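You operate a simulated robot arm through the tools that you are given. There is no shell and no other tool. Be economical: measure what you need, move in short steps, check, and stop when the job is done.

Carry out the task below with a simulated two-armed robot. There is one attempt and no reset: what you move stays moved.

## Task
Fit the teal ring on the pink card's pin and the orange ring on pin 3.
Fine: lift the yellow bar first and lower it after. Where these are worked on the way, their far stop is far enough and under half their travel is too little: yellow bar.
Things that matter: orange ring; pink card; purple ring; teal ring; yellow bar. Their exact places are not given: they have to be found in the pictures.

It is judged by the outcome, as a careful person would: the job done as asked, and still so three seconds after it is handed in. It fails if anything else is knocked over, pushed out of place, dropped, spilled or broken.

## Robot
Two 7-joint arms with two-finger parallel grippers on one trunk, on a base that drives. Base frame: it is fixed to the floor where the robot stands at the start and does not move with it; the origin is under the middle of the robot, x ahead of it, y to its left, z up. Units: cm, rad, N and s.
The left shoulder is at the start at [6, 18.9, 125.3], the right one opposite. With the tool pointing down near the work surface each hand reaches from about 10 to 64 cm from the robot's upright axis, wherever it stands, measured 20 degrees to its own side. Places, roughly: yellow bar [50, 10, 90]. Payload 3.43 kg a hand.
The TCP of each hand is the grasp point between the finger pads, 3 cm short of the fingertips. In the tool frame z runs along the fingers and y along their closing line. The gripper opens to 9.4 cm. The fingers are 2.8 cm wide and 1 cm thick; the gripper's body (5 by 9.6 cm) begins 5.5 cm behind the TCP.
Orientation is told as [roll, pitch, yaw] about the base's x, y, z axes, in that order, counted from this pose: with the fingers straight down and closing along the base's y, the tool's x points along the base's -x, its y along +y and its z along -z.

## Interface
- The arms move only by the tool play_rows. It takes "left_deltas", "right_deltas" or both (then of equal length, played together; a hand with none holds still); each is a list that holds one entry, the list of rows, each a list of 7 numbers: the shift along the tool's x, y, z in units of 30 mm (1.0 is 30 mm), then the turn, a rotation vector about the tool's x, y, z in units of 5 degrees (1.0 is 5 degrees), then the closure in counts, from 0 (fully open) to 255 (shut). In form: [[[tx, ty, tz, wx, wy, wz, gripper], ...]]. A call has 1 to 10 rows; each row shifts and turns the commanded pose from where the row before left it, along the tool's axes as they then stand. A call with a number of a shift or a turn outside -1 to 1 is refused whole. A row lasts 0.2 s, in which the tool goes at most 5 cm and 0.15 rad; a call with a longer step from one row to the next is refused whole, and so is a gripper value outside its range. Where a pose cannot be reached the arm comes as near as it can. A force on the tool above 90 N (or 10 N above the force at the start of the call, whichever is more), or a blocked arm, ends the call early, and 0.2 s more pass. The fingers move at their own pace (about 15.3 cm/s each) and stop on an object; they squeeze with about 25 N. The grip force told is the motor's: it shows also when the fingers shut on nothing. Time passes only in rows, and 0.2 s behind the last, so rows that do not move let the fingers close. It gives the time, the measured TCP pose, the force on the tool (base axes), the opening and the grip force at its end, in the units of the frame above (readings bear some noise), with the torque about the TCP (base axes, N m) and any sound that the robot's microphone picked up.
- Cameras (640 x 400 px; columns grow to the right, rows downward): "scene" is now at [1.36, -0.18, 179.56]; the picture's right is [-0.04, -1.00, 0.00], its down [-0.82, 0.03, -0.57] and it looks along [0.57, -0.02, -0.82] (base axes); focal length 292 px, centre (320, 200). "left" rides on the left gripper at [7.6, -1.4, -10.2] in its tool frame; the picture's right is [0.18, 0.98, 0.00], its down [-0.75, 0.14, -0.64] and it looks along [-0.63, 0.12, 0.77] (tool axes); focal length 243 px, centre (320, 200). "right" rides on the right gripper at [7.6, 1.4, -10.3] in its tool frame; the picture's right is [-0.18, 0.98, 0.00], its down [-0.75, -0.14, -0.64] and it looks along [-0.63, -0.12, 0.77] (tool axes); focal length 243 px, centre (320, 200).
- grab_frame(camera): a new picture of that camera. It takes no simulated time.
- raise_lower(by): slides the trunk up (or, below 0, down) by that many cm; the arms and the scene camera ride with it, the base frame stays. It gives what a move gives, with no picture.
- roll_base(legs): drives the robot by 1 to 6 legs, each [ahead, left, turn to the left] in cm, cm and rad, along the robot's own axes; the way and the turn of a leg run together, so that a leg with both is an arc; at most 150 cm and 3.142 rad a leg. The arms and the cameras ride along, it lands a little off, and it stops where it bumps. It gives what a move gives.
- aim_head(pan, tilt): turns the head with the scene camera to pan (to the left, within 1.501 rad either way) and tilt (down, from -0.506 to 1.204), counted from straight ahead of the robot. It gives what a move gives.
- locate(camera, pixels): for up to 12 pixels [column, row] of the newest picture of that camera ("zoom" is the newest enlarged one), the place [x, y, z] in the base frame of the surface seen there, good to about 0.2 cm. It takes no simulated time.
- close_up(camera, box): a new picture of the part [left, top, right, bottom] of that camera's present view, enlarged. It takes no simulated time.
- sign_off(): hands the job in; it is judged then, once.

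Go step by step. Measure first, check grasps and placings, and put right what went wrong. The budget is 80 turns and 58 pictures, counting those below and the enlarged ones. Unless the task says otherwise, let go and move clear before handing in, and close with one line.

The tools are called after "Call:" as a command line: name --argument value ..., lists and objects as JSON in quotes. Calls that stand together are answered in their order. play_rows: Moves the arms, as the interface text tells. Its arguments: {"type":"object","properties":{"left_deltas":{"type":"array","items":{"type":"array","items":{"type":"array","items":{"type":"number"}}}},"right_deltas":{"type":"array","items":{"type":"array","items":{"type":"array","items":{"type":"number"}}}}},"required":[]} The other tools are called the same way: raise_lower (by) slides the trunk up or down; roll_base (legs) drives the base; aim_head (pan, tilt) turns the head that bears the scene camera; grab_frame (camera) takes a picture; locate (camera, pixels) gives the place of the surface under pixels of a picture; close_up (camera, box) takes an enlarged picture of a part of a camera's view; sign_off () hands the job in.

At the start:

```text
time_s: 0.0
left_tcp_pos: [32.37, 13.12, 121.56]
left_tool_rot: [0.0, 0.0, -0.001]
left_wrist_force: [-0.5, -0.1, -0.1]
left_wrist_torque: [0.01, -0.03, 0.03]
left_opening: 9.41
left_grip_force: 0.1
right_tcp_pos: [32.24, -13.39, 120.91]
right_tool_rot: [0.001, 0.001, 0.0]
right_wrist_force: [0.2, 0.4, 0.6]
right_wrist_torque: [0.0, 0.01, 0.01]
right_opening: 9.4
right_grip_force: 0.1
trunk travel left (down, up): [-92.5, 6.5]
robot x, y, heading: [-0.03, -0.41, 0.002]
head pan, tilt: [-0.04, 0.963]
```

scene: 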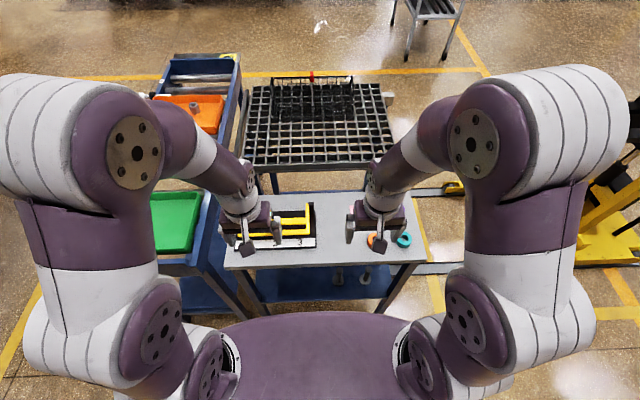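
right: 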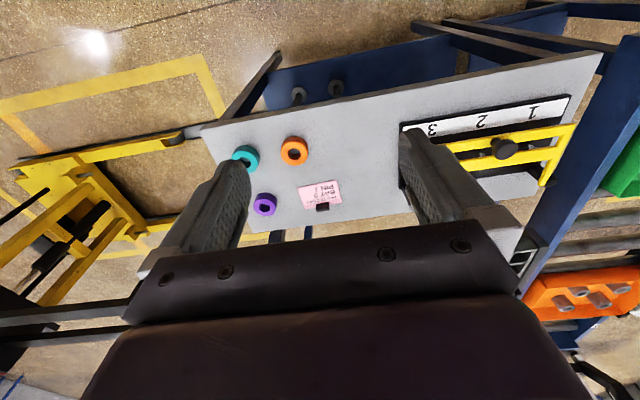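
left: 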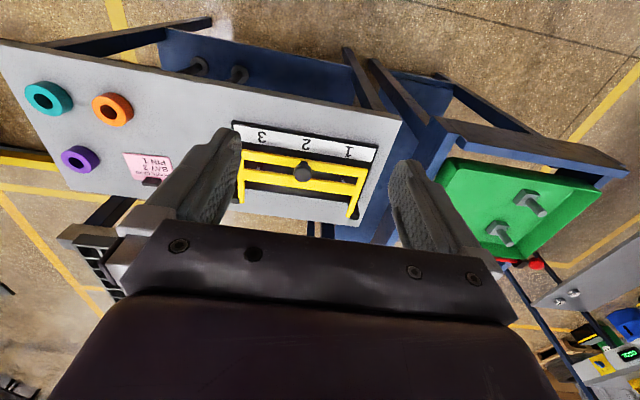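

The left picture shows the rings at (48,98), (112,108), (80,158), the card at (148,167) and the yellow bar over a pin board at (303,170). I'll enlarge these.

Call:
close_up --camera "left" --box '[110, 130, 210, 200]'

Call:
close_up --camera "left" --box '[210, 100, 410, 230]'

Call:
close_up --camera "right" --box '[200, 80, 400, 230]'

Call:
locate --camera "left" --pixels '[[48, 98], [112, 108], [80, 158], [148, 167], [303, 170], [245, 150], [363, 180], [240, 200], [353, 215], [300, 210], [265, 140], [347, 152]]'

```text
5.71 times, centred on (160, 165) of left
```

zoom: 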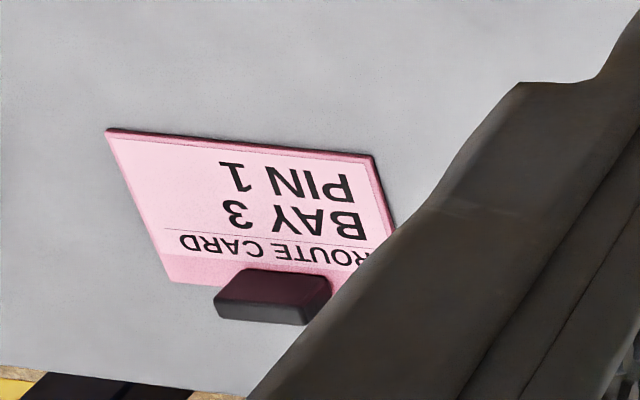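

```text
3.08 times, centred on (310, 165) of left
```

zoom: 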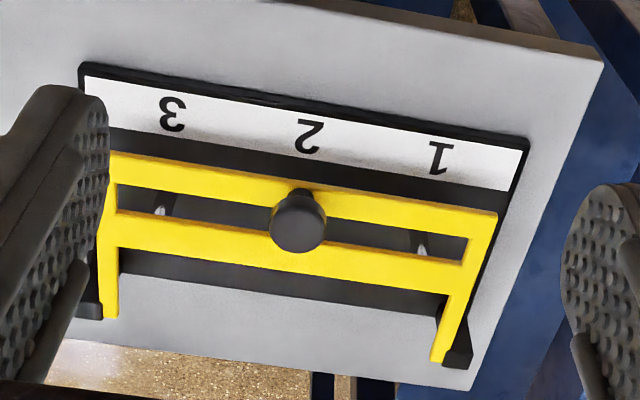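

```text
2.67 times, centred on (300, 155) of right
```

zoom: 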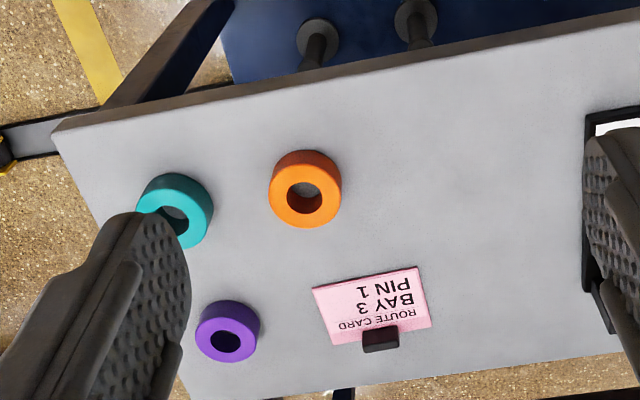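

```text
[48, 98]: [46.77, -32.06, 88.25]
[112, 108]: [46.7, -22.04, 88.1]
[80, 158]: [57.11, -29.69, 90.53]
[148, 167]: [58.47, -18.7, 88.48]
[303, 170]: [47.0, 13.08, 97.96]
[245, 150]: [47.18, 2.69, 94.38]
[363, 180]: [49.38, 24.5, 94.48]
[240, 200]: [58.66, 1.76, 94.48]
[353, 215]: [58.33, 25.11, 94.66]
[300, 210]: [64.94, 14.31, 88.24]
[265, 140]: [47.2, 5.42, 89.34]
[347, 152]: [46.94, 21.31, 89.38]
```

The card reads "BAY 3 PIN 1", and the yellow frame has a knob at about [47,13,98] with pins beneath it. I'll get a closer look from the scene camera, including any bay signs.

Call:
close_up --camera "scene" --box '[215, 180, 435, 290]'

Call:
locate --camera "scene" --pixels '[[372, 240], [404, 240], [310, 230], [300, 213], [275, 245], [310, 208]]'

Call:
close_up --camera "scene" --box '[120, 40, 420, 220]'

```text
2.91 times, centred on (325, 235) of scene
```

zoom: 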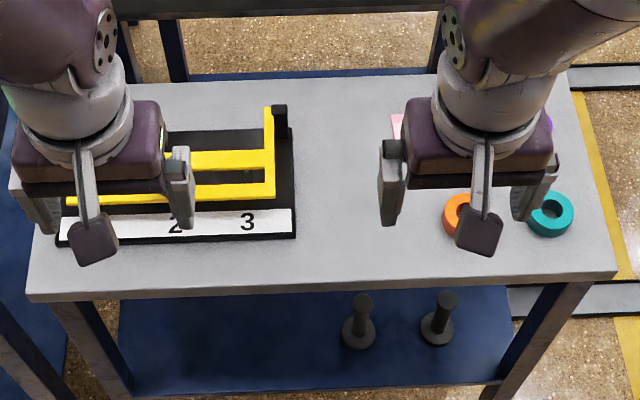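

```text
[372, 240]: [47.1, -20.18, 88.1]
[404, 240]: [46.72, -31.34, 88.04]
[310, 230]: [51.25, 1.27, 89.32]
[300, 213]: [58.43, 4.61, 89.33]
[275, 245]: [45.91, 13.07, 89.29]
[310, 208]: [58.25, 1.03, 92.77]
```

```text
2.13 times, centred on (270, 130) of scene
```

zoom: 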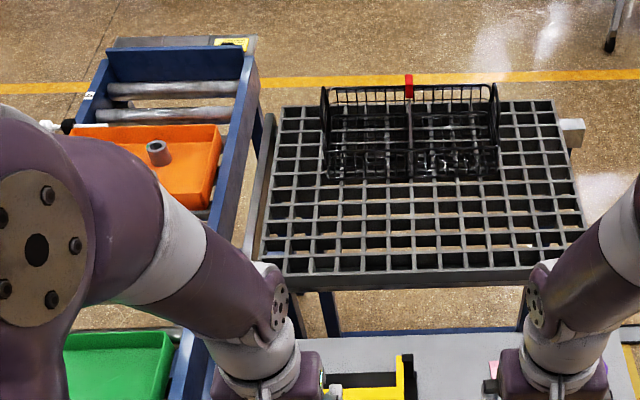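

No other bays are visible, so pin 1 of this rack is the card's pin. I'll bring the left hand closer, above and behind the knob, for a better view.

Call:
play_rows --left_deltas '[[[-0.6, 0, 0.8, 0, 0, 0, 0], [-0.6, 0, 0.8, 0, 0, 0, 0], [-0.6, 0, 0.8, 0, 0, 0, 0], [-0.6, 0, 0.8, 0, 0, 0, 0], [0, 0, 0, 0, 0, 0, 0]]]'

Call:
grab_frame --camera "left"

Call:
close_up --camera "left" --box '[200, 60, 420, 200]'

```text
time_s: 1.2
left_tcp_pos: [39.51, 13.17, 111.82]
left_tool_rot: [0.0, 0.002, 0.0]
left_wrist_force: [-0.7, 0.6, -0.6]
left_wrist_torque: [0.02, 0.0, 0.0]
left_opening: 9.41
left_grip_force: 0.1
right_tcp_pos: [32.19, -13.37, 120.9]
right_tool_rot: [0.0, 0.0, -0.001]
right_wrist_force: [0.1, -1.3, 0.3]
right_wrist_torque: [0.03, -0.03, -0.01]
right_opening: 9.43
right_grip_force: 0.0
trunk travel left (down, up): [-92.5, 6.5]
robot x, y, heading: [-0.13, 0.54, -0.004]
head pan, tilt: [-0.04, 0.963]
```

```text
49 pictures are left
```

left: 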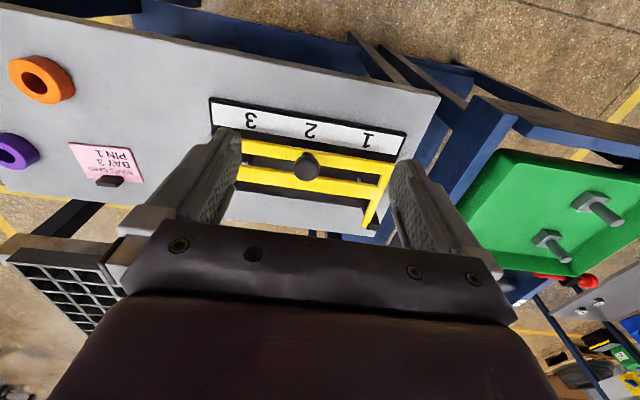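

```text
2.86 times, centred on (310, 130) of left
```

zoom: 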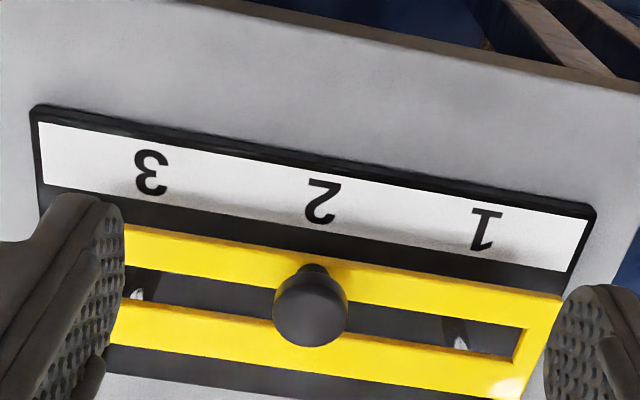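

The knob is at zoom (310,310) and the pins peek through at (140,290) and (460,335). I'll locate the knob, bars and pins.

Call:
locate --camera "zoom" --pixels '[[310, 310], [280, 310], [342, 310], [310, 340], [310, 275], [140, 292], [461, 342], [200, 250], [200, 325], [455, 322], [500, 290], [148, 280]]'

```text
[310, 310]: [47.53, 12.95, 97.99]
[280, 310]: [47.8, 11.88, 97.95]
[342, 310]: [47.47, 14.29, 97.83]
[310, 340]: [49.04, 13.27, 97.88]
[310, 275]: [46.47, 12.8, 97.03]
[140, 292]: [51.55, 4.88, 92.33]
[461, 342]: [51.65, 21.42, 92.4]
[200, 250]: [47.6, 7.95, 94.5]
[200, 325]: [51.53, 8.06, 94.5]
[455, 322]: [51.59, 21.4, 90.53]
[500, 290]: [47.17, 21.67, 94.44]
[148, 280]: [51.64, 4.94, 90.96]
```

The knob head is about 2.6 cm wide at [47.7,13.1], top at 98.0, and the frame top is at 94.5. I'll move the open left hand above it and down to TCP z 98.2, leaving fingertips 0.7 cm clear of the frame.

Call:
play_rows --left_deltas '[[[-0.9, 0, 0, 0, 0, 0, 0], [-0.9, 0, 0.3, 0, 0, 0, 0], [-0.92, 0, 0.7, 0, 0, 0, 0], [0, 0, 0.9, 0, 0, 0, 0], [0, 0, 0.9, 0, 0, 0, 0], [0, 0, 0.9, 0, 0, 0, 0], [0, 0, 0.5, 0, 0, 0, 0], [0, 0, 0.3, 0, 0, 0, 0], [0, 0, 0, 0, 0, 0, 0]]]'

Call:
grab_frame --camera "left"

```text
time_s: 3.2
left_tcp_pos: [47.74, 13.11, 98.43]
left_tool_rot: [-0.002, -0.001, 0.001]
left_wrist_force: [-0.1, -0.4, -0.2]
left_wrist_torque: [0.0, -0.03, -0.01]
left_opening: 9.41
left_grip_force: 0.2
right_tcp_pos: [32.41, -13.38, 120.9]
right_tool_rot: [0.0, 0.0, -0.001]
right_wrist_force: [-0.1, 0.0, 0.6]
right_wrist_torque: [0.05, 0.03, -0.03]
right_opening: 9.39
right_grip_force: 0.1
trunk travel left (down, up): [-92.5, 6.5]
robot x, y, heading: [-0.08, -0.12, -0.001]
head pan, tilt: [-0.04, 0.963]
```

```text
47 pictures are left
```

left: 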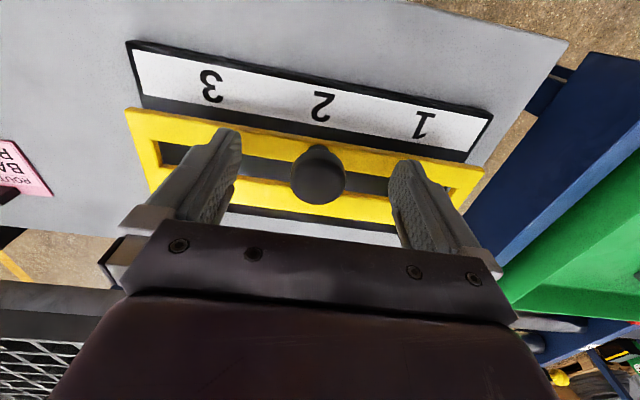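

The knob at (318,175) sits centrally between the fingers. I'll go down a touch and close.

Call:
play_rows --left_deltas '[[[0, 0, 0.1, 0, 0, 0, 0], [0, 0, 0, 0, 0, 0, 200], [0, 0, 0, 0, 0, 0, 255], [0, 0, 0, 0, 0, 0, 255]]]'

```text
time_s: 4.2
left_tcp_pos: [47.61, 13.07, 98.07]
left_tool_rot: [0.001, -0.001, 0.0]
left_wrist_force: [0.9, -4.5, -1.4]
left_wrist_torque: [-0.42, -0.04, -0.14]
left_opening: 3.16
left_grip_force: 44.5
right_tcp_pos: [32.23, -13.49, 120.9]
right_tool_rot: [-0.002, 0.0, -0.001]
right_wrist_force: [0.1, 0.1, 0.2]
right_wrist_torque: [0.02, -0.04, -0.03]
right_opening: 9.39
right_grip_force: 0.1
trunk travel left (down, up): [-92.5, 6.5]
robot x, y, heading: [-0.21, 0.01, -0.003]
head pan, tilt: [-0.04, 0.963]
```

The knob is gripped at 3.16 cm. The frame seems hinged at the far posts (about x 59, z 93), so I'll try the first 20° of the arc and read the forces.

Call:
play_rows --left_deltas '[[[-0.16, 0, -0.33, 0, 0, 0, 255], [-0.19, 0, -0.32, 0, 0, 0, 255], [-0.22, 0, -0.3, 0, 0, 0, 255], [-0.24, 0, -0.28, 0, 0, 0, 255], [0, 0, 0, 0, 0, 0, 255]]]'

Call:
grab_frame --camera "left"

Call:
close_up --camera "scene" --box '[215, 170, 435, 290]'

```text
time_s: 5.4
left_tcp_pos: [49.72, 13.0, 102.11]
left_tool_rot: [0.003, -0.002, 0.0]
left_wrist_force: [-19.2, -6.1, -1.2]
left_wrist_torque: [-0.19, 1.51, 0.0]
left_opening: 3.14
left_grip_force: 45.0
right_tcp_pos: [31.92, -13.41, 121.0]
right_tool_rot: [0.0, -0.001, 0.0]
right_wrist_force: [-0.5, -0.1, 0.6]
right_wrist_torque: [-0.03, 0.03, 0.0]
right_opening: 9.43
right_grip_force: 0.1
trunk travel left (down, up): [-92.5, 6.5]
robot x, y, heading: [-0.03, 0.2, -0.0]
head pan, tilt: [-0.04, 0.963]
```

```text
46 pictures are left
```

left: 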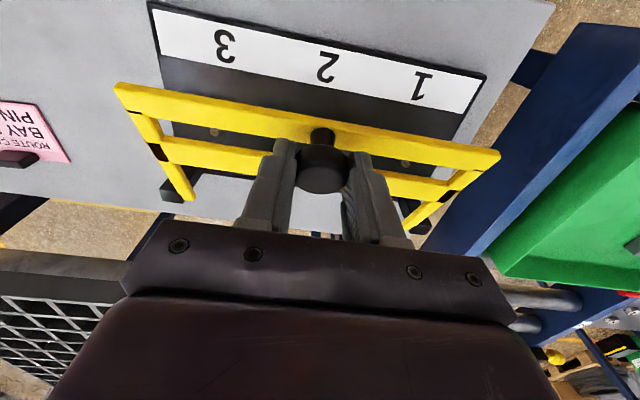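

```text
2.91 times, centred on (325, 230) of scene
```

zoom: 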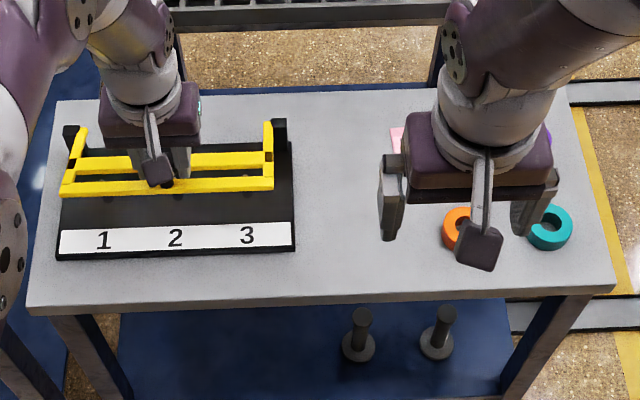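

The frame swings up on its far hinges, with -19 N in x telling me my arc pushes slightly too far forward. I'll locate frame points to fix the hinge axis.

Call:
locate --camera "left" --pixels '[[150, 98], [230, 112], [150, 130], [185, 190], [171, 165], [210, 155], [322, 180], [460, 155], [170, 192], [420, 150]]'

Call:
locate --camera "zoom" --pixels '[[80, 135], [268, 130], [280, 125], [268, 150], [225, 158], [225, 185], [70, 132]]'

```text
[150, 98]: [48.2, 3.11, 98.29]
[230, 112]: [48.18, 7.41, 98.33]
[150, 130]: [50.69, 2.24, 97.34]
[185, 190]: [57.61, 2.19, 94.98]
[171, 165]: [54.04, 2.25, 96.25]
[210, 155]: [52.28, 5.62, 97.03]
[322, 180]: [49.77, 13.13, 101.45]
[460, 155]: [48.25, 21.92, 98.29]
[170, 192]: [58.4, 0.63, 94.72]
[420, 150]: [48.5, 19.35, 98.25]
```

```text
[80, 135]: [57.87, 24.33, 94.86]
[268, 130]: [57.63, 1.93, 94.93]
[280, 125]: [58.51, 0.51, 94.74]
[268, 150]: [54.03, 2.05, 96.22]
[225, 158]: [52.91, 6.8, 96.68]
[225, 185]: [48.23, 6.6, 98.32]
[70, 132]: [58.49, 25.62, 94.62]
```

The fit gives the hinge at about (58.8, 93.9) and the frame now at about 20°. I'll continue along the corrected arc to about 50°.

Call:
play_rows --left_deltas '[[[-0.16, 0, -0.22, 0, 0, 0, 255], [-0.2, 0, -0.2, 0, 0, 0, 255], [-0.28, 0, -0.21, 0, 0, 0, 255], [-0.29, 0, -0.18, 0, 0, 0, 255], [-0.31, 0, -0.16, 0, 0, 0, 255], [-0.32, 0, -0.13, 0, 0, 0, 255], [0, 0, 0, 0, 0, 0, 255]]]'

Call:
grab_frame --camera "left"

```text
time_s: 7.0
left_tcp_pos: [54.55, 13.06, 105.27]
left_tool_rot: [0.0, -0.005, -0.001]
left_wrist_force: [-18.9, 0.9, 14.1]
left_wrist_torque: [0.04, 1.39, 0.03]
left_opening: 3.14
left_grip_force: 44.8
right_tcp_pos: [31.75, -13.28, 121.14]
right_tool_rot: [-0.001, -0.004, -0.002]
right_wrist_force: [-0.5, -0.9, 0.7]
right_wrist_torque: [-0.02, -0.01, -0.02]
right_opening: 9.4
right_grip_force: 0.0
trunk travel left (down, up): [-92.5, 6.5]
robot x, y, heading: [-0.07, -0.1, -0.006]
head pan, tilt: [-0.04, 0.963]
```

```text
44 pictures are left
```

left: 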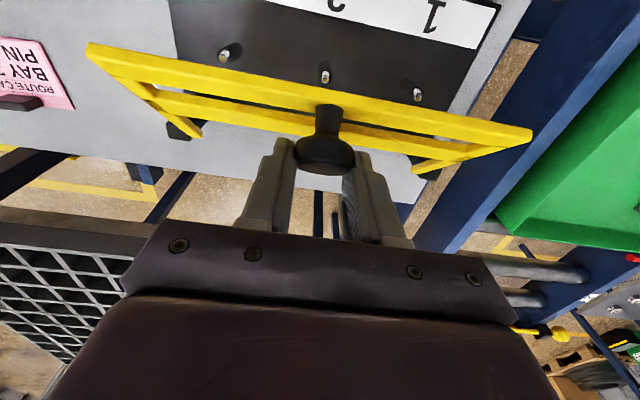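

The frame is at about 50° and the knob is turning within the pads. I'll continue to about 80°.

Call:
play_rows --left_deltas '[[[-0.33, 0, -0.1, 0, 0, 0, 255], [-0.34, 0, -0.07, 0, 0, 0, 255], [-0.34, 0, -0.04, 0, 0, 0, 255], [-0.34, 0, -0.01, 0, 0, 0, 255], [-0.34, 0, 0.02, 0, 0, 0, 255], [-0.34, 0, 0.05, 0, 0, 0, 255], [0, 0, 0, 0, 0, 0, 255]]]'

Call:
grab_frame --camera "left"

```text
time_s: 8.6
left_tcp_pos: [60.94, 13.07, 105.62]
left_tool_rot: [-0.002, -0.001, 0.0]
left_wrist_force: [-0.3, -0.3, -0.6]
left_wrist_torque: [-0.05, -0.04, 0.0]
left_opening: 0.0
left_grip_force: 32.9
right_tcp_pos: [32.2, -13.2, 120.98]
right_tool_rot: [0.001, 0.0, 0.0]
right_wrist_force: [-0.3, -0.2, -0.2]
right_wrist_torque: [0.0, 0.01, 0.01]
right_opening: 9.38
right_grip_force: 0.1
trunk travel left (down, up): [-92.5, 6.5]
robot x, y, heading: [0.15, 0.03, 0.0]
head pan, tilt: [-0.04, 0.963]
```

```text
43 pictures are left
```

left: 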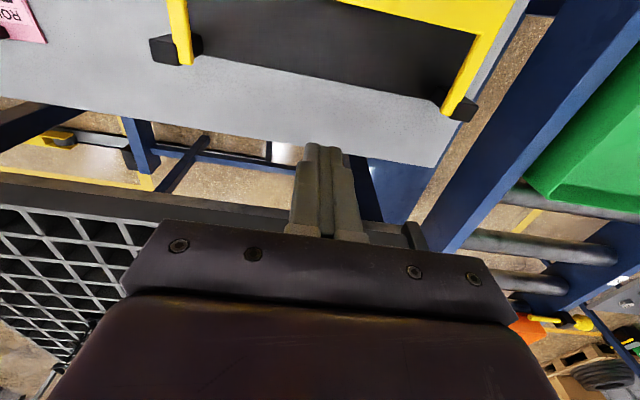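

The knob slipped out and the frame seems to have dropped back. I'll check with the scene camera.

Call:
close_up --camera "scene" --box '[215, 170, 435, 290]'

Call:
locate --camera "left" --pixels '[[180, 50], [178, 15], [460, 95], [485, 40], [420, 5]]'

```text
2.91 times, centred on (325, 230) of scene
```

zoom: 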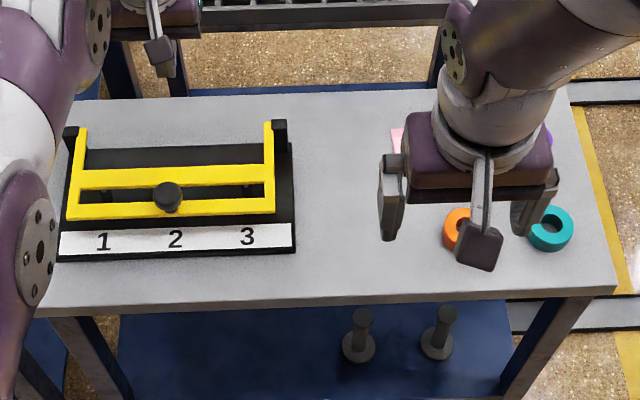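

```text
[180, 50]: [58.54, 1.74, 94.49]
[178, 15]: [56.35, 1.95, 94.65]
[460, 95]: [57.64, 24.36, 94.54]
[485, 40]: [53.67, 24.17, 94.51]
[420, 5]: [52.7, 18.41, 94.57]
```

The bar is back down, undamaged: my arc let the knob slide out because the pads pivot at the knob head, not at the TCP. I'll go back over the knob, open, and regrip at z 98.0.

Call:
play_rows --left_deltas '[[[0.9, 0, -0.3, 0, 0, 0, 255], [0.9, 0, 0, 0, 0, 0, 200], [0.9, 0, 0, 0, 0, 0, 0], [0.9, 0, 0, 0, 0, 0, 0], [0.8, 0, 0, 0, 0, 0, 0], [0, 0, 0.9, 0, 0, 0, 0], [0, 0, 0.9, 0, 0, 0, 0], [0, 0, 0.6, 0, 0, 0, 0], [0, 0, 0.4, 0, 0, 0, 0], [0, 0, 0, 0, 0, 0, 0]]]'

Call:
grab_frame --camera "left"

```text
time_s: 10.8
left_tcp_pos: [47.64, 13.11, 98.0]
left_tool_rot: [0.001, -0.001, 0.001]
left_wrist_force: [-0.3, 0.2, -0.2]
left_wrist_torque: [-0.03, 0.01, 0.02]
left_opening: 9.38
left_grip_force: 0.0
right_tcp_pos: [32.41, -13.23, 120.95]
right_tool_rot: [0.0, -0.002, 0.001]
right_wrist_force: [0.0, 0.1, -0.6]
right_wrist_torque: [0.0, 0.0, 0.0]
right_opening: 9.39
right_grip_force: 0.1
trunk travel left (down, up): [-92.5, 6.5]
robot x, y, heading: [-0.12, 0.3, -0.004]
head pan, tilt: [-0.04, 0.963]
```

```text
41 pictures are left
```

left: 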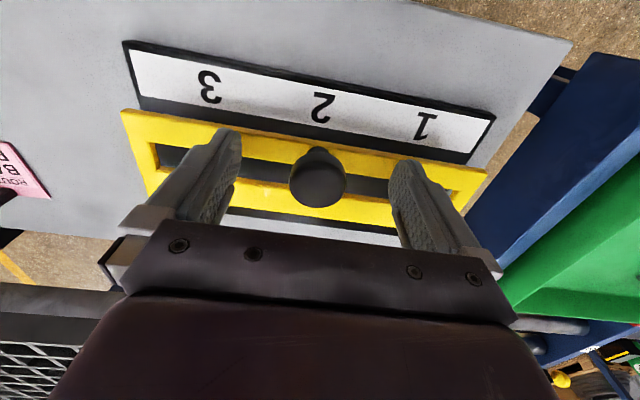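

The knob is centred again. I'll close and lift along the corrected path to about 50°.

Call:
play_rows --left_deltas '[[[0, 0, 0, 0, 0, 0, 255], [0, 0, 0, 0, 0, 0, 255], [0, 0, 0, 0, 0, 0, 255], [-0.237, 0, -0.627, 0, 0, 0, 255], [-0.34, 0, -0.573, 0, 0, 0, 255], [-0.433, 0, -0.51, 0, 0, 0, 255], [-0.517, 0, -0.423, 0, 0, 0, 255], [-0.583, 0, -0.327, 0, 0, 0, 255], [0, 0, 0, 0, 0, 0, 255]]]'

Call:
grab_frame --camera "left"

```text
time_s: 12.8
left_tcp_pos: [53.8, 13.09, 105.74]
left_tool_rot: [0.001, -0.002, 0.0]
left_wrist_force: [-14.4, -11.0, -0.9]
left_wrist_torque: [-0.69, 1.55, 0.47]
left_opening: 3.11
left_grip_force: 44.8
right_tcp_pos: [32.03, -13.5, 120.98]
right_tool_rot: [0.001, -0.003, 0.001]
right_wrist_force: [0.4, -0.1, 0.4]
right_wrist_torque: [-0.01, 0.03, -0.01]
right_opening: 9.42
right_grip_force: 0.0
trunk travel left (down, up): [-92.5, 6.5]
robot x, y, heading: [0.23, 0.33, 0.003]
head pan, tilt: [-0.04, 0.963]
```

```text
40 pictures are left
```

left: 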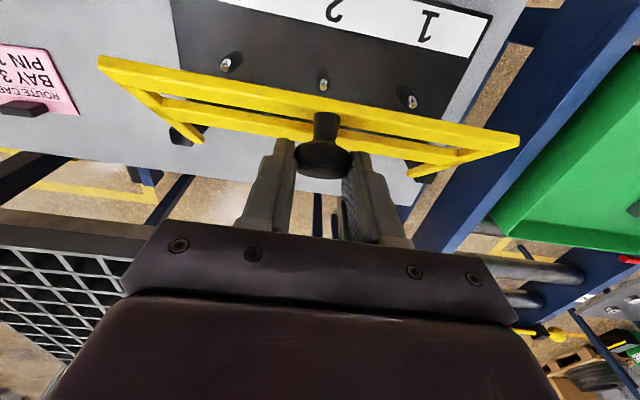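

Still gripped. I'll locate the knob head and frame to see how well the pads are centred on it.

Call:
locate --camera "left" --pixels '[[322, 150], [322, 172], [326, 120], [150, 80], [200, 90], [195, 130], [440, 125], [284, 145], [362, 157]]'

```text
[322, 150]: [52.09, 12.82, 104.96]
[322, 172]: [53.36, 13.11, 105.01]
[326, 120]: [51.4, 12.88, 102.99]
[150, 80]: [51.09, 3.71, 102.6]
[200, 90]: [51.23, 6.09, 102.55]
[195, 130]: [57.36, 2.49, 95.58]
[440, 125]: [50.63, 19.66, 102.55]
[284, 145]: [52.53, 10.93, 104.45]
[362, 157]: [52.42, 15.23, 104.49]
```

The pads are well centred on the knob head and the frame is at about 47°. I'll continue to about 90°.

Call:
play_rows --left_deltas '[[[-0.315, 0, -0.125, 0, 0, 0, 255], [-0.315, 0, -0.1, 0, 0, 0, 255], [-0.33, 0, -0.07, 0, 0, 0, 255], [-0.33, 0, -0.04, 0, 0, 0, 255], [-0.333, 0, 0, 0, 0, 0, 255], [-0.333, 0, 0.01, 0, 0, 0, 255], [-0.33, 0, 0.05, 0, 0, 0, 255], [-0.33, 0, 0.075, 0, 0, 0, 255]]]'

Call:
grab_frame --camera "left"

Call:
close_up --camera "scene" --box '[215, 170, 435, 290]'

```text
time_s: 14.6
left_tcp_pos: [61.46, 13.1, 106.27]
left_tool_rot: [-0.001, -0.004, 0.0]
left_wrist_force: [-8.5, -0.5, 14.6]
left_wrist_torque: [-0.02, 1.35, 0.0]
left_opening: 3.15
left_grip_force: 45.2
left hand out of reach, approached as far as the arm can: row 8
right_tcp_pos: [32.04, -13.29, 121.04]
right_tool_rot: [0.001, -0.002, 0.0]
right_wrist_force: [-0.5, 0.3, -0.6]
right_wrist_torque: [-0.04, -0.02, -0.02]
right_opening: 9.38
right_grip_force: 0.0
trunk travel left (down, up): [-92.5, 6.5]
robot x, y, heading: [-0.33, 0.25, 0.002]
head pan, tilt: [-0.04, 0.963]
```

```text
39 pictures are left
```

left: 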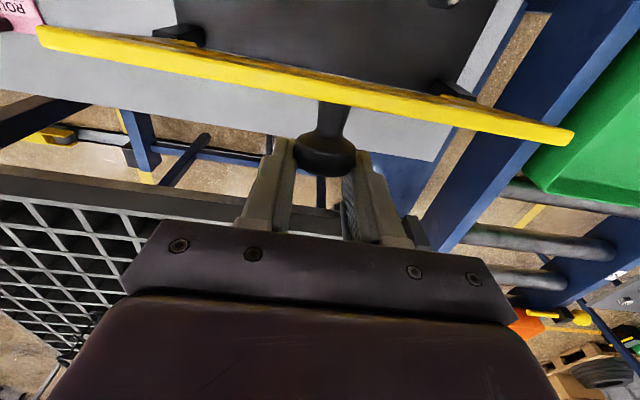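

```text
2.91 times, centred on (325, 230) of scene
```

zoom: 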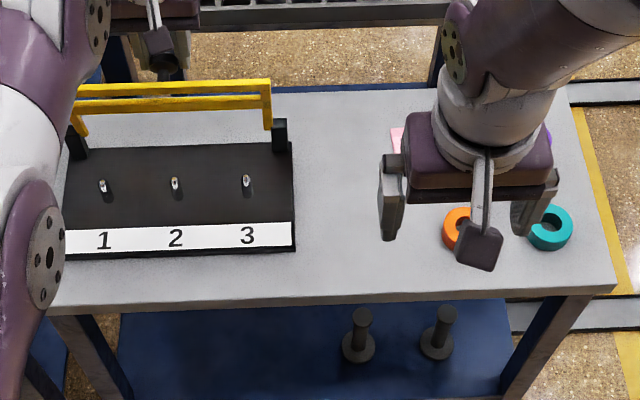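

The frame stands at about 88° and the arm is at its reach limit. I'll drive ahead 2 cm, which carries the gripped knob along the arc.

Call:
roll_base --legs '[[2, 0, 0]]'

Call:
grab_frame --camera "left"

```text
time_s: 15.4
left_tcp_pos: [63.69, 13.11, 105.85]
left_tool_rot: [-0.001, -0.003, -0.002]
left_wrist_force: [1.8, -1.4, -13.2]
left_wrist_torque: [-0.23, -0.95, 0.11]
left_opening: 3.14
left_grip_force: 44.8
right_tcp_pos: [34.33, -13.34, 120.78]
right_tool_rot: [-0.001, -0.001, -0.003]
right_wrist_force: [-0.6, -0.7, 1.0]
right_wrist_torque: [0.01, -0.03, 0.01]
right_opening: 9.41
right_grip_force: 0.1
trunk travel left (down, up): [-92.5, 6.5]
robot x, y, heading: [2.1, -0.17, -0.001]
head pan, tilt: [-0.04, 0.963]
```

```text
37 pictures are left
```

left: 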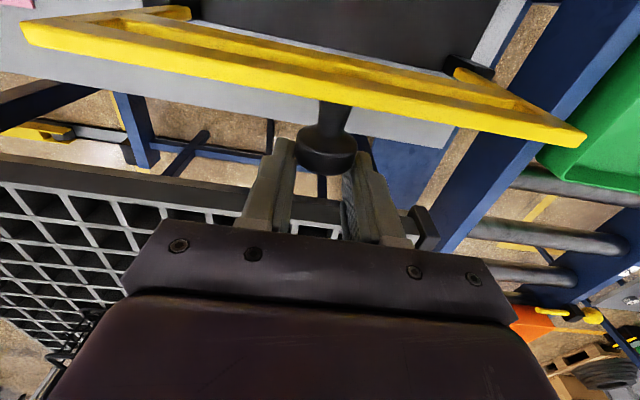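

Torque about y has changed sign, so the frame may be past vertical. I'll locate points on it.

Call:
locate --camera "left" --pixels '[[60, 35], [300, 80], [540, 125], [460, 85], [170, 12], [330, 105], [325, 165]]'

Call:
close_up --camera "scene" --box '[215, 170, 435, 290]'

```text
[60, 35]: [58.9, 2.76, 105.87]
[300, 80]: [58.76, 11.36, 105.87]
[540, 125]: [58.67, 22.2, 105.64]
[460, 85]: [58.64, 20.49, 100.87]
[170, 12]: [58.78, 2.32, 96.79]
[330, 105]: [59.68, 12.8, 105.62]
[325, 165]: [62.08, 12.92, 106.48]
```

```text
2.91 times, centred on (325, 230) of scene
```

zoom: 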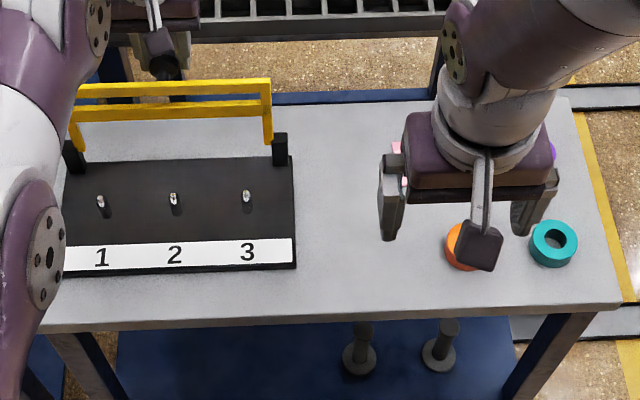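

The underside is vertical at x≈58.8 and the pads slid along the knob, so the stop seems to be at about 90°. I'll open the fingers partly and see whether it stays up.

Call:
play_rows --left_deltas '[[[0, 0, 0, 0, 0, 0, 120], [0, 0, 0, 0, 0, 0, 120], [0, 0, 0, 0, 0, 0, 120]]]'

Call:
grab_frame --camera "left"

```text
time_s: 16.2
left_tcp_pos: [63.65, 13.13, 106.02]
left_tool_rot: [-0.002, -0.002, -0.001]
left_wrist_force: [-0.1, -0.4, 0.1]
left_wrist_torque: [0.01, -0.01, -0.01]
left_opening: 4.97
left_grip_force: 0.1
right_tcp_pos: [34.28, -13.27, 121.01]
right_tool_rot: [0.001, 0.001, 0.0]
right_wrist_force: [-0.9, 0.6, -0.1]
right_wrist_torque: [0.0, 0.0, 0.0]
right_opening: 9.41
right_grip_force: 0.0
trunk travel left (down, up): [-92.5, 6.5]
robot x, y, heading: [1.91, -0.02, -0.002]
head pan, tilt: [-0.04, 0.963]
```

```text
35 pictures are left
```

left: 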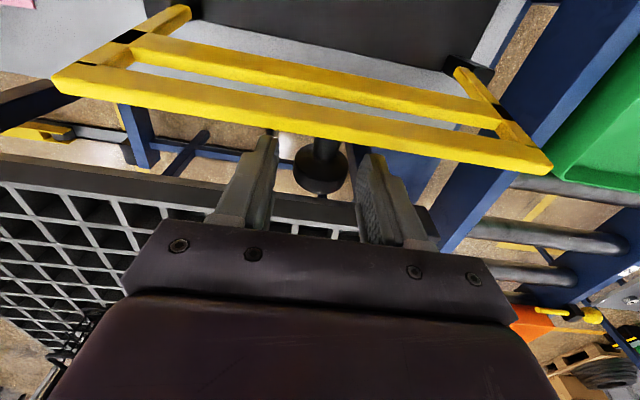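

The bar swung on past vertical and rests on its far stop by itself. I'll withdraw the left hand upward, then back and aside.

Call:
play_rows --left_deltas '[[[0, 0, -0.8, 0, 0, 0, 120], [0, 0, -1, 0, 0, 0, 120], [0, 0, -1, 0, 0, 0, 120], [0, 0, -1, 0, 0, 0, 120], [1, 0, -0.8, 0, 0, 0, 120], [1, 0.4, -0.3, 0, 0, 0, 120], [1, 0.7, 0, 0, 0, 0, 120], [1, 0.8, 0, 0, 0, 0, 120], [1, 0.8, 0, 0, 0, 0, 0], [1, 0.8, 0, 0, 0, 0, 0]]]'

Call:
grab_frame --camera "left"

Call:
grab_frame --camera "scene"

Call:
grab_frame --camera "right"

```text
time_s: 18.4
left_tcp_pos: [42.35, 23.94, 119.53]
left_tool_rot: [-0.002, -0.003, 0.0]
left_wrist_force: [-0.5, 0.2, 0.0]
left_wrist_torque: [-0.02, -0.02, -0.02]
left_opening: 9.41
left_grip_force: 0.1
left hand out of reach, approached as far as the arm can: row 2, 3, 4
right_tcp_pos: [34.19, -13.29, 121.07]
right_tool_rot: [0.001, 0.0, -0.001]
right_wrist_force: [0.2, 0.8, 0.7]
right_wrist_torque: [0.0, 0.01, 0.01]
right_opening: 9.38
right_grip_force: 0.2
trunk travel left (down, up): [-92.5, 6.5]
robot x, y, heading: [2.04, 0.17, -0.003]
head pan, tilt: [-0.04, 0.963]
```

```text
34 pictures are left
```

left: 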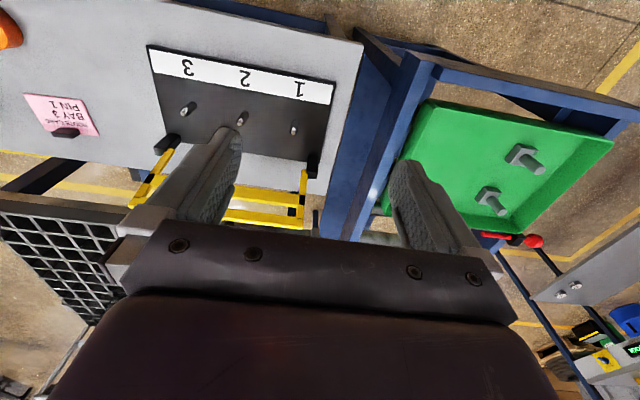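

```text
33 pictures are left
```

scene: 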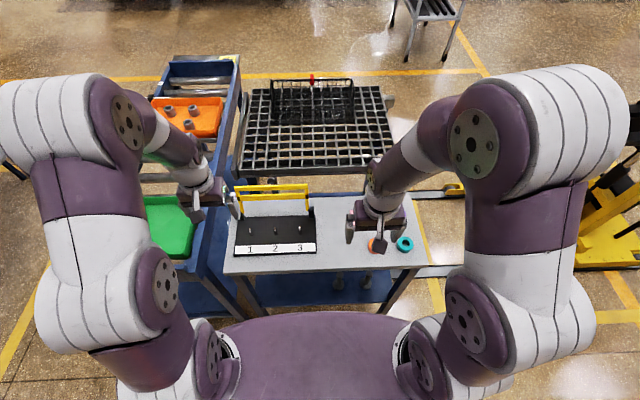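

```text
32 pictures are left
```

right: 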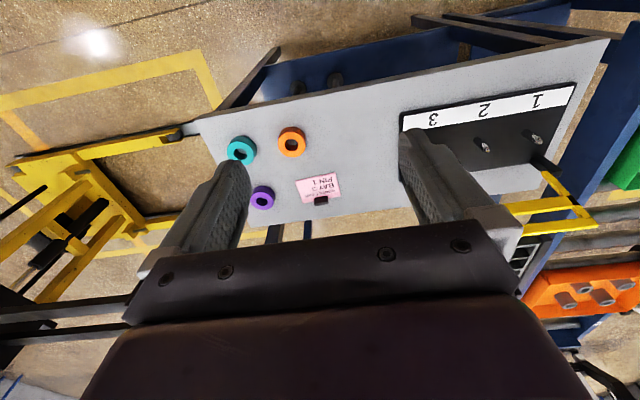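

The bar holds open at the far stop. Now I'll measure the pins (left view) and rings (right view, enlarged).

Call:
locate --camera "left" --pixels '[[181, 113], [190, 103], [292, 132], [297, 124], [238, 122], [180, 90], [300, 108]]'

Call:
close_up --camera "right" --box '[210, 110, 330, 220]'

Call:
close_up --camera "left" --box '[140, 40, 340, 170]'

```text
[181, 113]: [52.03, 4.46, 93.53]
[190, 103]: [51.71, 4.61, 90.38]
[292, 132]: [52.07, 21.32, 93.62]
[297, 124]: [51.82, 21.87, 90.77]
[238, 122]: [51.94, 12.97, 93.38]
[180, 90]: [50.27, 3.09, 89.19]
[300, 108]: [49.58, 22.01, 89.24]
```

```text
3.64 times, centred on (270, 165) of right
```

zoom: 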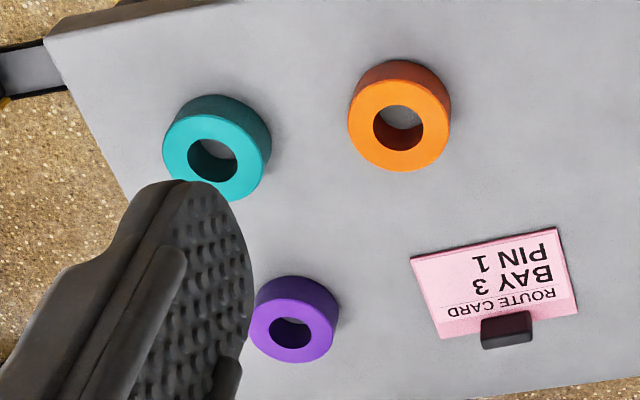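

```text
3.08 times, centred on (240, 105) of left
```

zoom: 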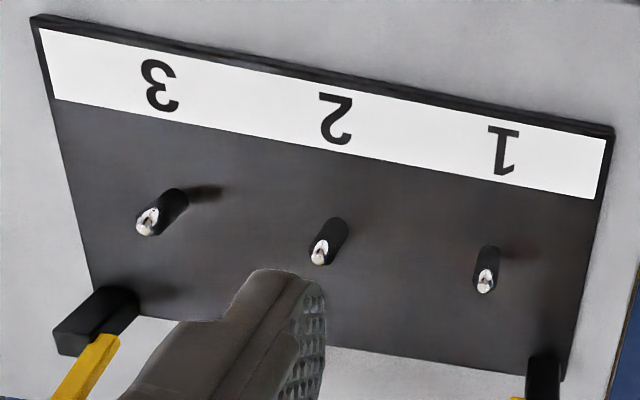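

I'll locate the pin tips and bases in this enlargement, and the ring tops in the plain right view.

Call:
locate --camera "zoom" --pixels '[[147, 222], [137, 222], [158, 222], [172, 195], [185, 192], [486, 280], [477, 280], [495, 280], [487, 250], [320, 250], [498, 250]]'

Call:
locate --camera "right" --pixels '[[277, 145], [304, 145], [290, 133], [291, 155], [292, 146], [227, 152], [255, 152], [241, 140], [243, 161], [241, 153], [254, 200], [271, 200]]'

```text
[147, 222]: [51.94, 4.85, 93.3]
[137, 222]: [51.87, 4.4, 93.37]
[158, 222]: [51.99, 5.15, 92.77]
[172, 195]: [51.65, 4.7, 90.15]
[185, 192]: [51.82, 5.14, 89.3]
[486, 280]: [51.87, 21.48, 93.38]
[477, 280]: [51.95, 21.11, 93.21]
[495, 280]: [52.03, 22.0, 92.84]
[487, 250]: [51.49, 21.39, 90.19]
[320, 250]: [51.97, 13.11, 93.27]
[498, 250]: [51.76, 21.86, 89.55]
```

```text
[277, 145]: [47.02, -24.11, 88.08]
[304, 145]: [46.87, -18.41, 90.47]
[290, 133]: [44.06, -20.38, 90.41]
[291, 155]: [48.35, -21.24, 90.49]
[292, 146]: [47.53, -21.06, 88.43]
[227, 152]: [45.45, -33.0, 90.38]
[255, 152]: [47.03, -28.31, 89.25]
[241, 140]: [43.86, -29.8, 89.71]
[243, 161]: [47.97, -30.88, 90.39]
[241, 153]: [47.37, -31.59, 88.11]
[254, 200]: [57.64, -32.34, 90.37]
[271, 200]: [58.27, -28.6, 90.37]
```

Pins 3 and 1 are at about (51.85, 4.85) and (51.85, 21.45), tips at z 93.7. Ring tops are at z 90.45 with the table at 88.1. I'll move the right hand over the orange ring at about (46.6, -21.1) for a precise look.

Call:
play_rows --right_deltas '[[[-0.683, -0.43, 0.9, 0, 0, 0, 0], [-0.683, -0.43, 0.9, 0, 0, 0, 0], [-0.683, -0.43, 0.9, 0, 0, 0, 0], [-0.683, -0.43, 0.9, 0, 0, 0, 0], [-0.683, -0.43, 0.9, 0, 0, 0, 0], [-0.683, -0.43, 0.9, 0, 0, 0, 0], [0, 0, 0, 0, 0, 0, 0]]]'

Call:
close_up --camera "right" --box '[160, 60, 400, 210]'

```text
time_s: 20.0
left_tcp_pos: [42.48, 24.12, 119.4]
left_tool_rot: [-0.001, -0.004, -0.001]
left_wrist_force: [0.5, 0.0, 0.1]
left_wrist_torque: [0.03, 0.02, 0.05]
left_opening: 9.38
left_grip_force: 0.0
right_tcp_pos: [46.4, -21.04, 104.87]
right_tool_rot: [-0.001, 0.0, 0.001]
right_wrist_force: [-0.5, -1.1, -0.5]
right_wrist_torque: [-0.02, 0.01, 0.02]
right_opening: 9.39
right_grip_force: 0.1
trunk travel left (down, up): [-92.5, 6.5]
robot x, y, heading: [2.23, 0.32, 0.0]
head pan, tilt: [-0.04, 0.963]
```

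```text
2.67 times, centred on (280, 135) of right
```

zoom: 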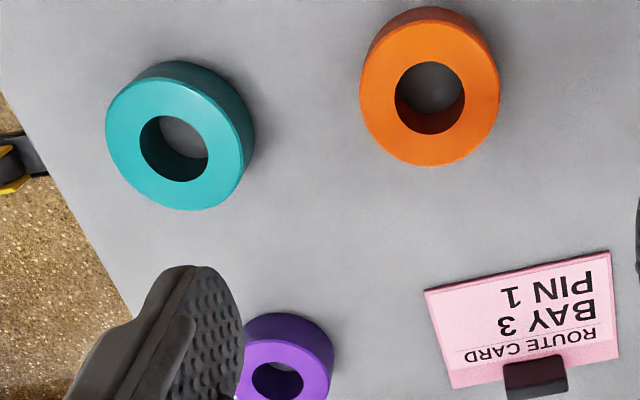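

I'll locate opposite rim points on the top faces of both rings.

Call:
locate --camera "zoom" --pixels '[[364, 98], [495, 90], [425, 26], [432, 161], [398, 80], [462, 80], [110, 135], [238, 160], [170, 82], [180, 205], [390, 135], [470, 135]]'

```text
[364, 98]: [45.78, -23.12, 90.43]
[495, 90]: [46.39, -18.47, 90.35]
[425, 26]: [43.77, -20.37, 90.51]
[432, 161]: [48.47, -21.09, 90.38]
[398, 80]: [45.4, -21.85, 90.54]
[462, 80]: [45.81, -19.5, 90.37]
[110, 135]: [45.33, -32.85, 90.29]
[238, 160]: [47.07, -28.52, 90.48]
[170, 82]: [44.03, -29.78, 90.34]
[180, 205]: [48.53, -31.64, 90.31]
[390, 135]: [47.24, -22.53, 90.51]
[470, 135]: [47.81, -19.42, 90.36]
```

Orange ring centre is (46.1, -20.77) and teal is (46.25, -30.7), each about 4.8 cm wide. I'll go down on the orange ring.

Call:
play_rows --right_deltas '[[[0.1, 0.09, 0.6, 0, 0, 0, 0], [0, 0, 0.9, 0, 0, 0, 0], [0, 0, 0.9, 0, 0, 0, 0], [0, 0, 0.9, 0, 0, 0, 0], [0, 0, 0.6, 0, 0, 0, 0], [0, 0, 0.3, 0, 0, 0, 0], [0, 0, 0.25, 0, 0, 0, 0], [0, 0, 0, 0, 0, 0, 0]]]'

Call:
grab_frame --camera "right"

```text
time_s: 21.8
left_tcp_pos: [42.73, 24.12, 119.4]
left_tool_rot: [0.001, -0.002, -0.003]
left_wrist_force: [0.4, -0.3, 0.8]
left_wrist_torque: [-0.03, -0.02, 0.01]
left_opening: 9.4
left_grip_force: 0.1
right_tcp_pos: [46.41, -20.71, 91.4]
right_tool_rot: [0.0, 0.0, -0.001]
right_wrist_force: [-0.6, 0.1, -0.8]
right_wrist_torque: [-0.01, 0.0, 0.03]
right_opening: 9.39
right_grip_force: 0.1
trunk travel left (down, up): [-92.5, 6.5]
robot x, y, heading: [2.07, 0.11, -0.002]
head pan, tilt: [-0.04, 0.963]
```

```text
28 pictures are left
```

right: 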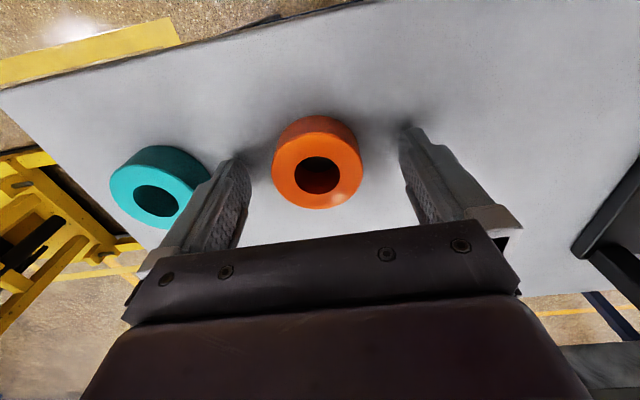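

The ring at (317,165) is between the fingers and clear of teal. I'll close, wait, and lift a little.

Call:
play_rows --right_deltas '[[[0.07, 0, 0, 0, 0, 0, 120], [0, 0, 0, 0, 0, 0, 160], [0, 0, 0, 0, 0, 0, 255], [0, 0, 0, 0, 0, 0, 255], [0, 0, -0.7, 0, 0, 0, 255], [0, 0, -0.9, 0, 0, 0, 255], [0, 0, -0.9, 0, 0, 0, 255], [0, 0, -0.9, 0, 0, 0, 255], [0, 0, 0, 0, 0, 0, 255]]]'

Call:
grab_frame --camera "right"

```text
time_s: 23.8
left_tcp_pos: [42.66, 24.16, 119.54]
left_tool_rot: [0.002, -0.001, -0.002]
left_wrist_force: [0.9, -0.1, 0.4]
left_wrist_torque: [0.02, 0.0, -0.03]
left_opening: 9.37
left_grip_force: 0.0
right_tcp_pos: [46.06, -20.78, 101.69]
right_tool_rot: [-0.001, 0.001, 0.0]
right_wrist_force: [0.2, 0.8, -2.8]
right_wrist_torque: [-0.01, 0.04, -0.01]
right_opening: 5.07
right_grip_force: 25.8
trunk travel left (down, up): [-92.5, 6.5]
robot x, y, heading: [1.97, 0.21, 0.005]
head pan, tilt: [-0.04, 0.963]
```

```text
27 pictures are left
```

right: 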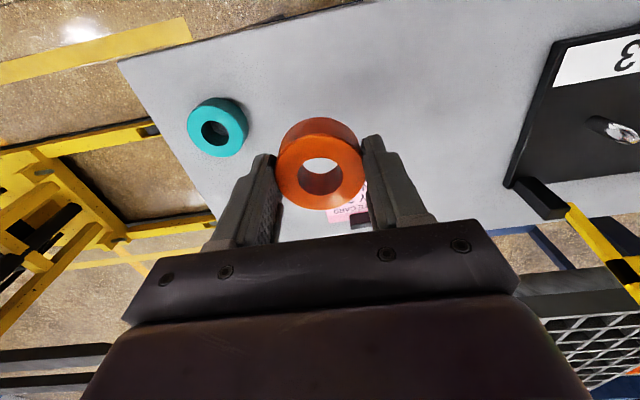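

Orange ring is held at 5.07 cm. I'll check where its centre lies relative to the TCP.

Call:
locate --camera "right" --pixels '[[318, 141], [323, 203], [316, 139], [322, 206], [282, 175], [358, 170], [312, 127]]'

```text
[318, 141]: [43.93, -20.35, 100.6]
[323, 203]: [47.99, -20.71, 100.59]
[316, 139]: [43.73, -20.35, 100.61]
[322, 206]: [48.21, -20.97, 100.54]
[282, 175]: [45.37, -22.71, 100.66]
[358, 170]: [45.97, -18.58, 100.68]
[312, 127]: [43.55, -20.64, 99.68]
```

The ring centre coincides with the TCP to about 0.1 cm. Pin 1 may be beyond the right arm's cross-body reach, so I'll check how near the left cart is before considering a sideways drive.

Call:
locate --camera "scene" --pixels '[[160, 265], [200, 265], [190, 250], [200, 290], [215, 300], [228, 260], [228, 272], [160, 290], [380, 310], [145, 240]]'

```text
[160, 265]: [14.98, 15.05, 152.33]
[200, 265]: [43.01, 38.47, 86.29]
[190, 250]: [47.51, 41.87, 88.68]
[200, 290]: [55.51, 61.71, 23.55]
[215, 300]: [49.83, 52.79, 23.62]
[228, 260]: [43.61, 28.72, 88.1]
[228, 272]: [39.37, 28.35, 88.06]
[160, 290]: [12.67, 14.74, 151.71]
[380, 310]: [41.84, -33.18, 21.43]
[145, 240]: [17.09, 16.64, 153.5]
```

The cart edge starts at x≈43 like the table, so sliding sideways is safe. I'll drive 16 cm left with the ring held high.

Call:
roll_base --legs '[[0, 16, 0]]'

```text
time_s: 25.2
left_tcp_pos: [42.61, 39.85, 119.54]
left_tool_rot: [0.002, -0.002, 0.004]
left_wrist_force: [-0.6, 0.6, 0.1]
left_wrist_torque: [-0.01, 0.04, 0.0]
left_opening: 9.37
left_grip_force: 0.1
right_tcp_pos: [45.99, -4.83, 101.72]
right_tool_rot: [0.002, 0.0, 0.002]
right_wrist_force: [-0.1, 0.4, -1.9]
right_wrist_torque: [0.0, 0.03, 0.01]
right_opening: 5.08
right_grip_force: 25.4
trunk travel left (down, up): [-92.5, 6.5]
robot x, y, heading: [1.99, 15.79, 0.002]
head pan, tilt: [-0.04, 0.963]
```

Now I'll move the ring above pin 3 at z 101.7 and check.

Call:
play_rows --right_deltas '[[[-0.488, 0.807, 0, 0, 0, 0, 255], [-0.488, 0.807, 0, 0, 0, 0, 255], [-0.488, 0.807, 0, 0, 0, 0, 255], [-0.488, 0.807, 0, 0, 0, 0, 255], [0, 0, 0, 0, 0, 0, 255], [0, 0, 0, 0, 0, 0, 255]]]'

Call:
grab_frame --camera "right"

```text
time_s: 26.6
left_tcp_pos: [42.7, 40.23, 119.32]
left_tool_rot: [0.0, -0.002, 0.002]
left_wrist_force: [-0.7, -0.1, 0.5]
left_wrist_torque: [-0.01, -0.03, -0.01]
left_opening: 9.41
left_grip_force: 0.1
right_tcp_pos: [51.93, 4.91, 101.69]
right_tool_rot: [-0.001, -0.001, 0.002]
right_wrist_force: [-0.2, -0.1, -1.6]
right_wrist_torque: [-0.03, 0.02, -0.01]
right_opening: 5.05
right_grip_force: 25.0
trunk travel left (down, up): [-92.5, 6.5]
robot x, y, heading: [1.71, 16.22, 0.002]
head pan, tilt: [-0.04, 0.963]
```

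```text
26 pictures are left
```

right: 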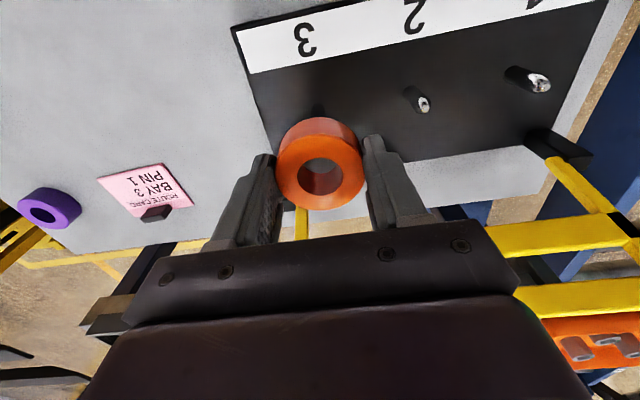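

I'll verify ring centre and pin positions from this camera before lowering.

Call:
locate --camera "right" --pixels '[[316, 139], [322, 206], [282, 175], [358, 170], [303, 168], [336, 165], [424, 104], [541, 84], [412, 93], [515, 73]]'

```text
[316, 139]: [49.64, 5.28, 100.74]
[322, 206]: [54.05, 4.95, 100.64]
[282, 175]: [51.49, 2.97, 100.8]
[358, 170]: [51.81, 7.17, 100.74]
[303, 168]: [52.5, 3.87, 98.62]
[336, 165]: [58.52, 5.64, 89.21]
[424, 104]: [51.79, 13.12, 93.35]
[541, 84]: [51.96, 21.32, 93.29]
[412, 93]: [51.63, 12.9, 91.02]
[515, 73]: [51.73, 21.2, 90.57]
```

The ring centre is (51.85, 5.0) and the pin is (51.85, 4.87), within clearance. I'll lower it in steps, watching force.

Call:
play_rows --right_deltas '[[[0, -0.03, 0.6, 0, 0, 0, 255], [0, 0, 0.6, 0, 0, 0, 255], [0, 0, 0.4, 0, 0, 0, 255], [0, 0, 0.3, 0, 0, 0, 255], [0, 0, 0.3, 0, 0, 0, 255], [0, 0, 0.3, 0, 0, 0, 255], [0, 0, 0.2, 0, 0, 0, 255], [0, 0, 0, 0, 0, 0, 255]]]'

Call:
grab_frame --camera "right"

```text
time_s: 28.4
left_tcp_pos: [42.62, 40.22, 119.47]
left_tool_rot: [0.001, -0.001, 0.002]
left_wrist_force: [-0.4, -1.4, 0.1]
left_wrist_torque: [0.0, 0.04, 0.01]
left_opening: 9.38
left_grip_force: 0.0
right_tcp_pos: [51.76, 4.9, 93.59]
right_tool_rot: [0.002, 0.0, 0.001]
right_wrist_force: [0.5, 0.6, -2.9]
right_wrist_torque: [-0.03, -0.02, 0.0]
right_opening: 5.04
right_grip_force: 25.8
trunk travel left (down, up): [-92.5, 6.5]
robot x, y, heading: [2.03, 16.05, -0.001]
head pan, tilt: [-0.04, 0.963]
```

```text
25 pictures are left
```

right: 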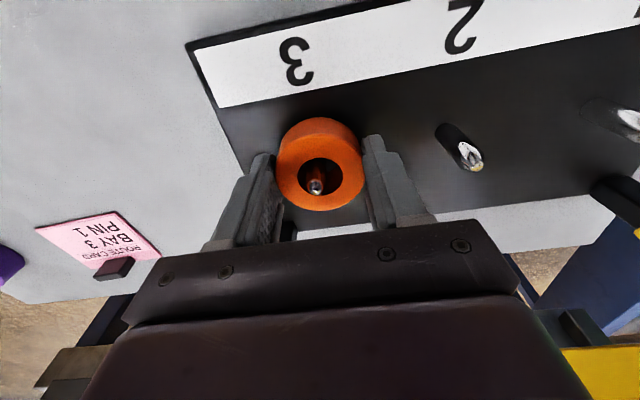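

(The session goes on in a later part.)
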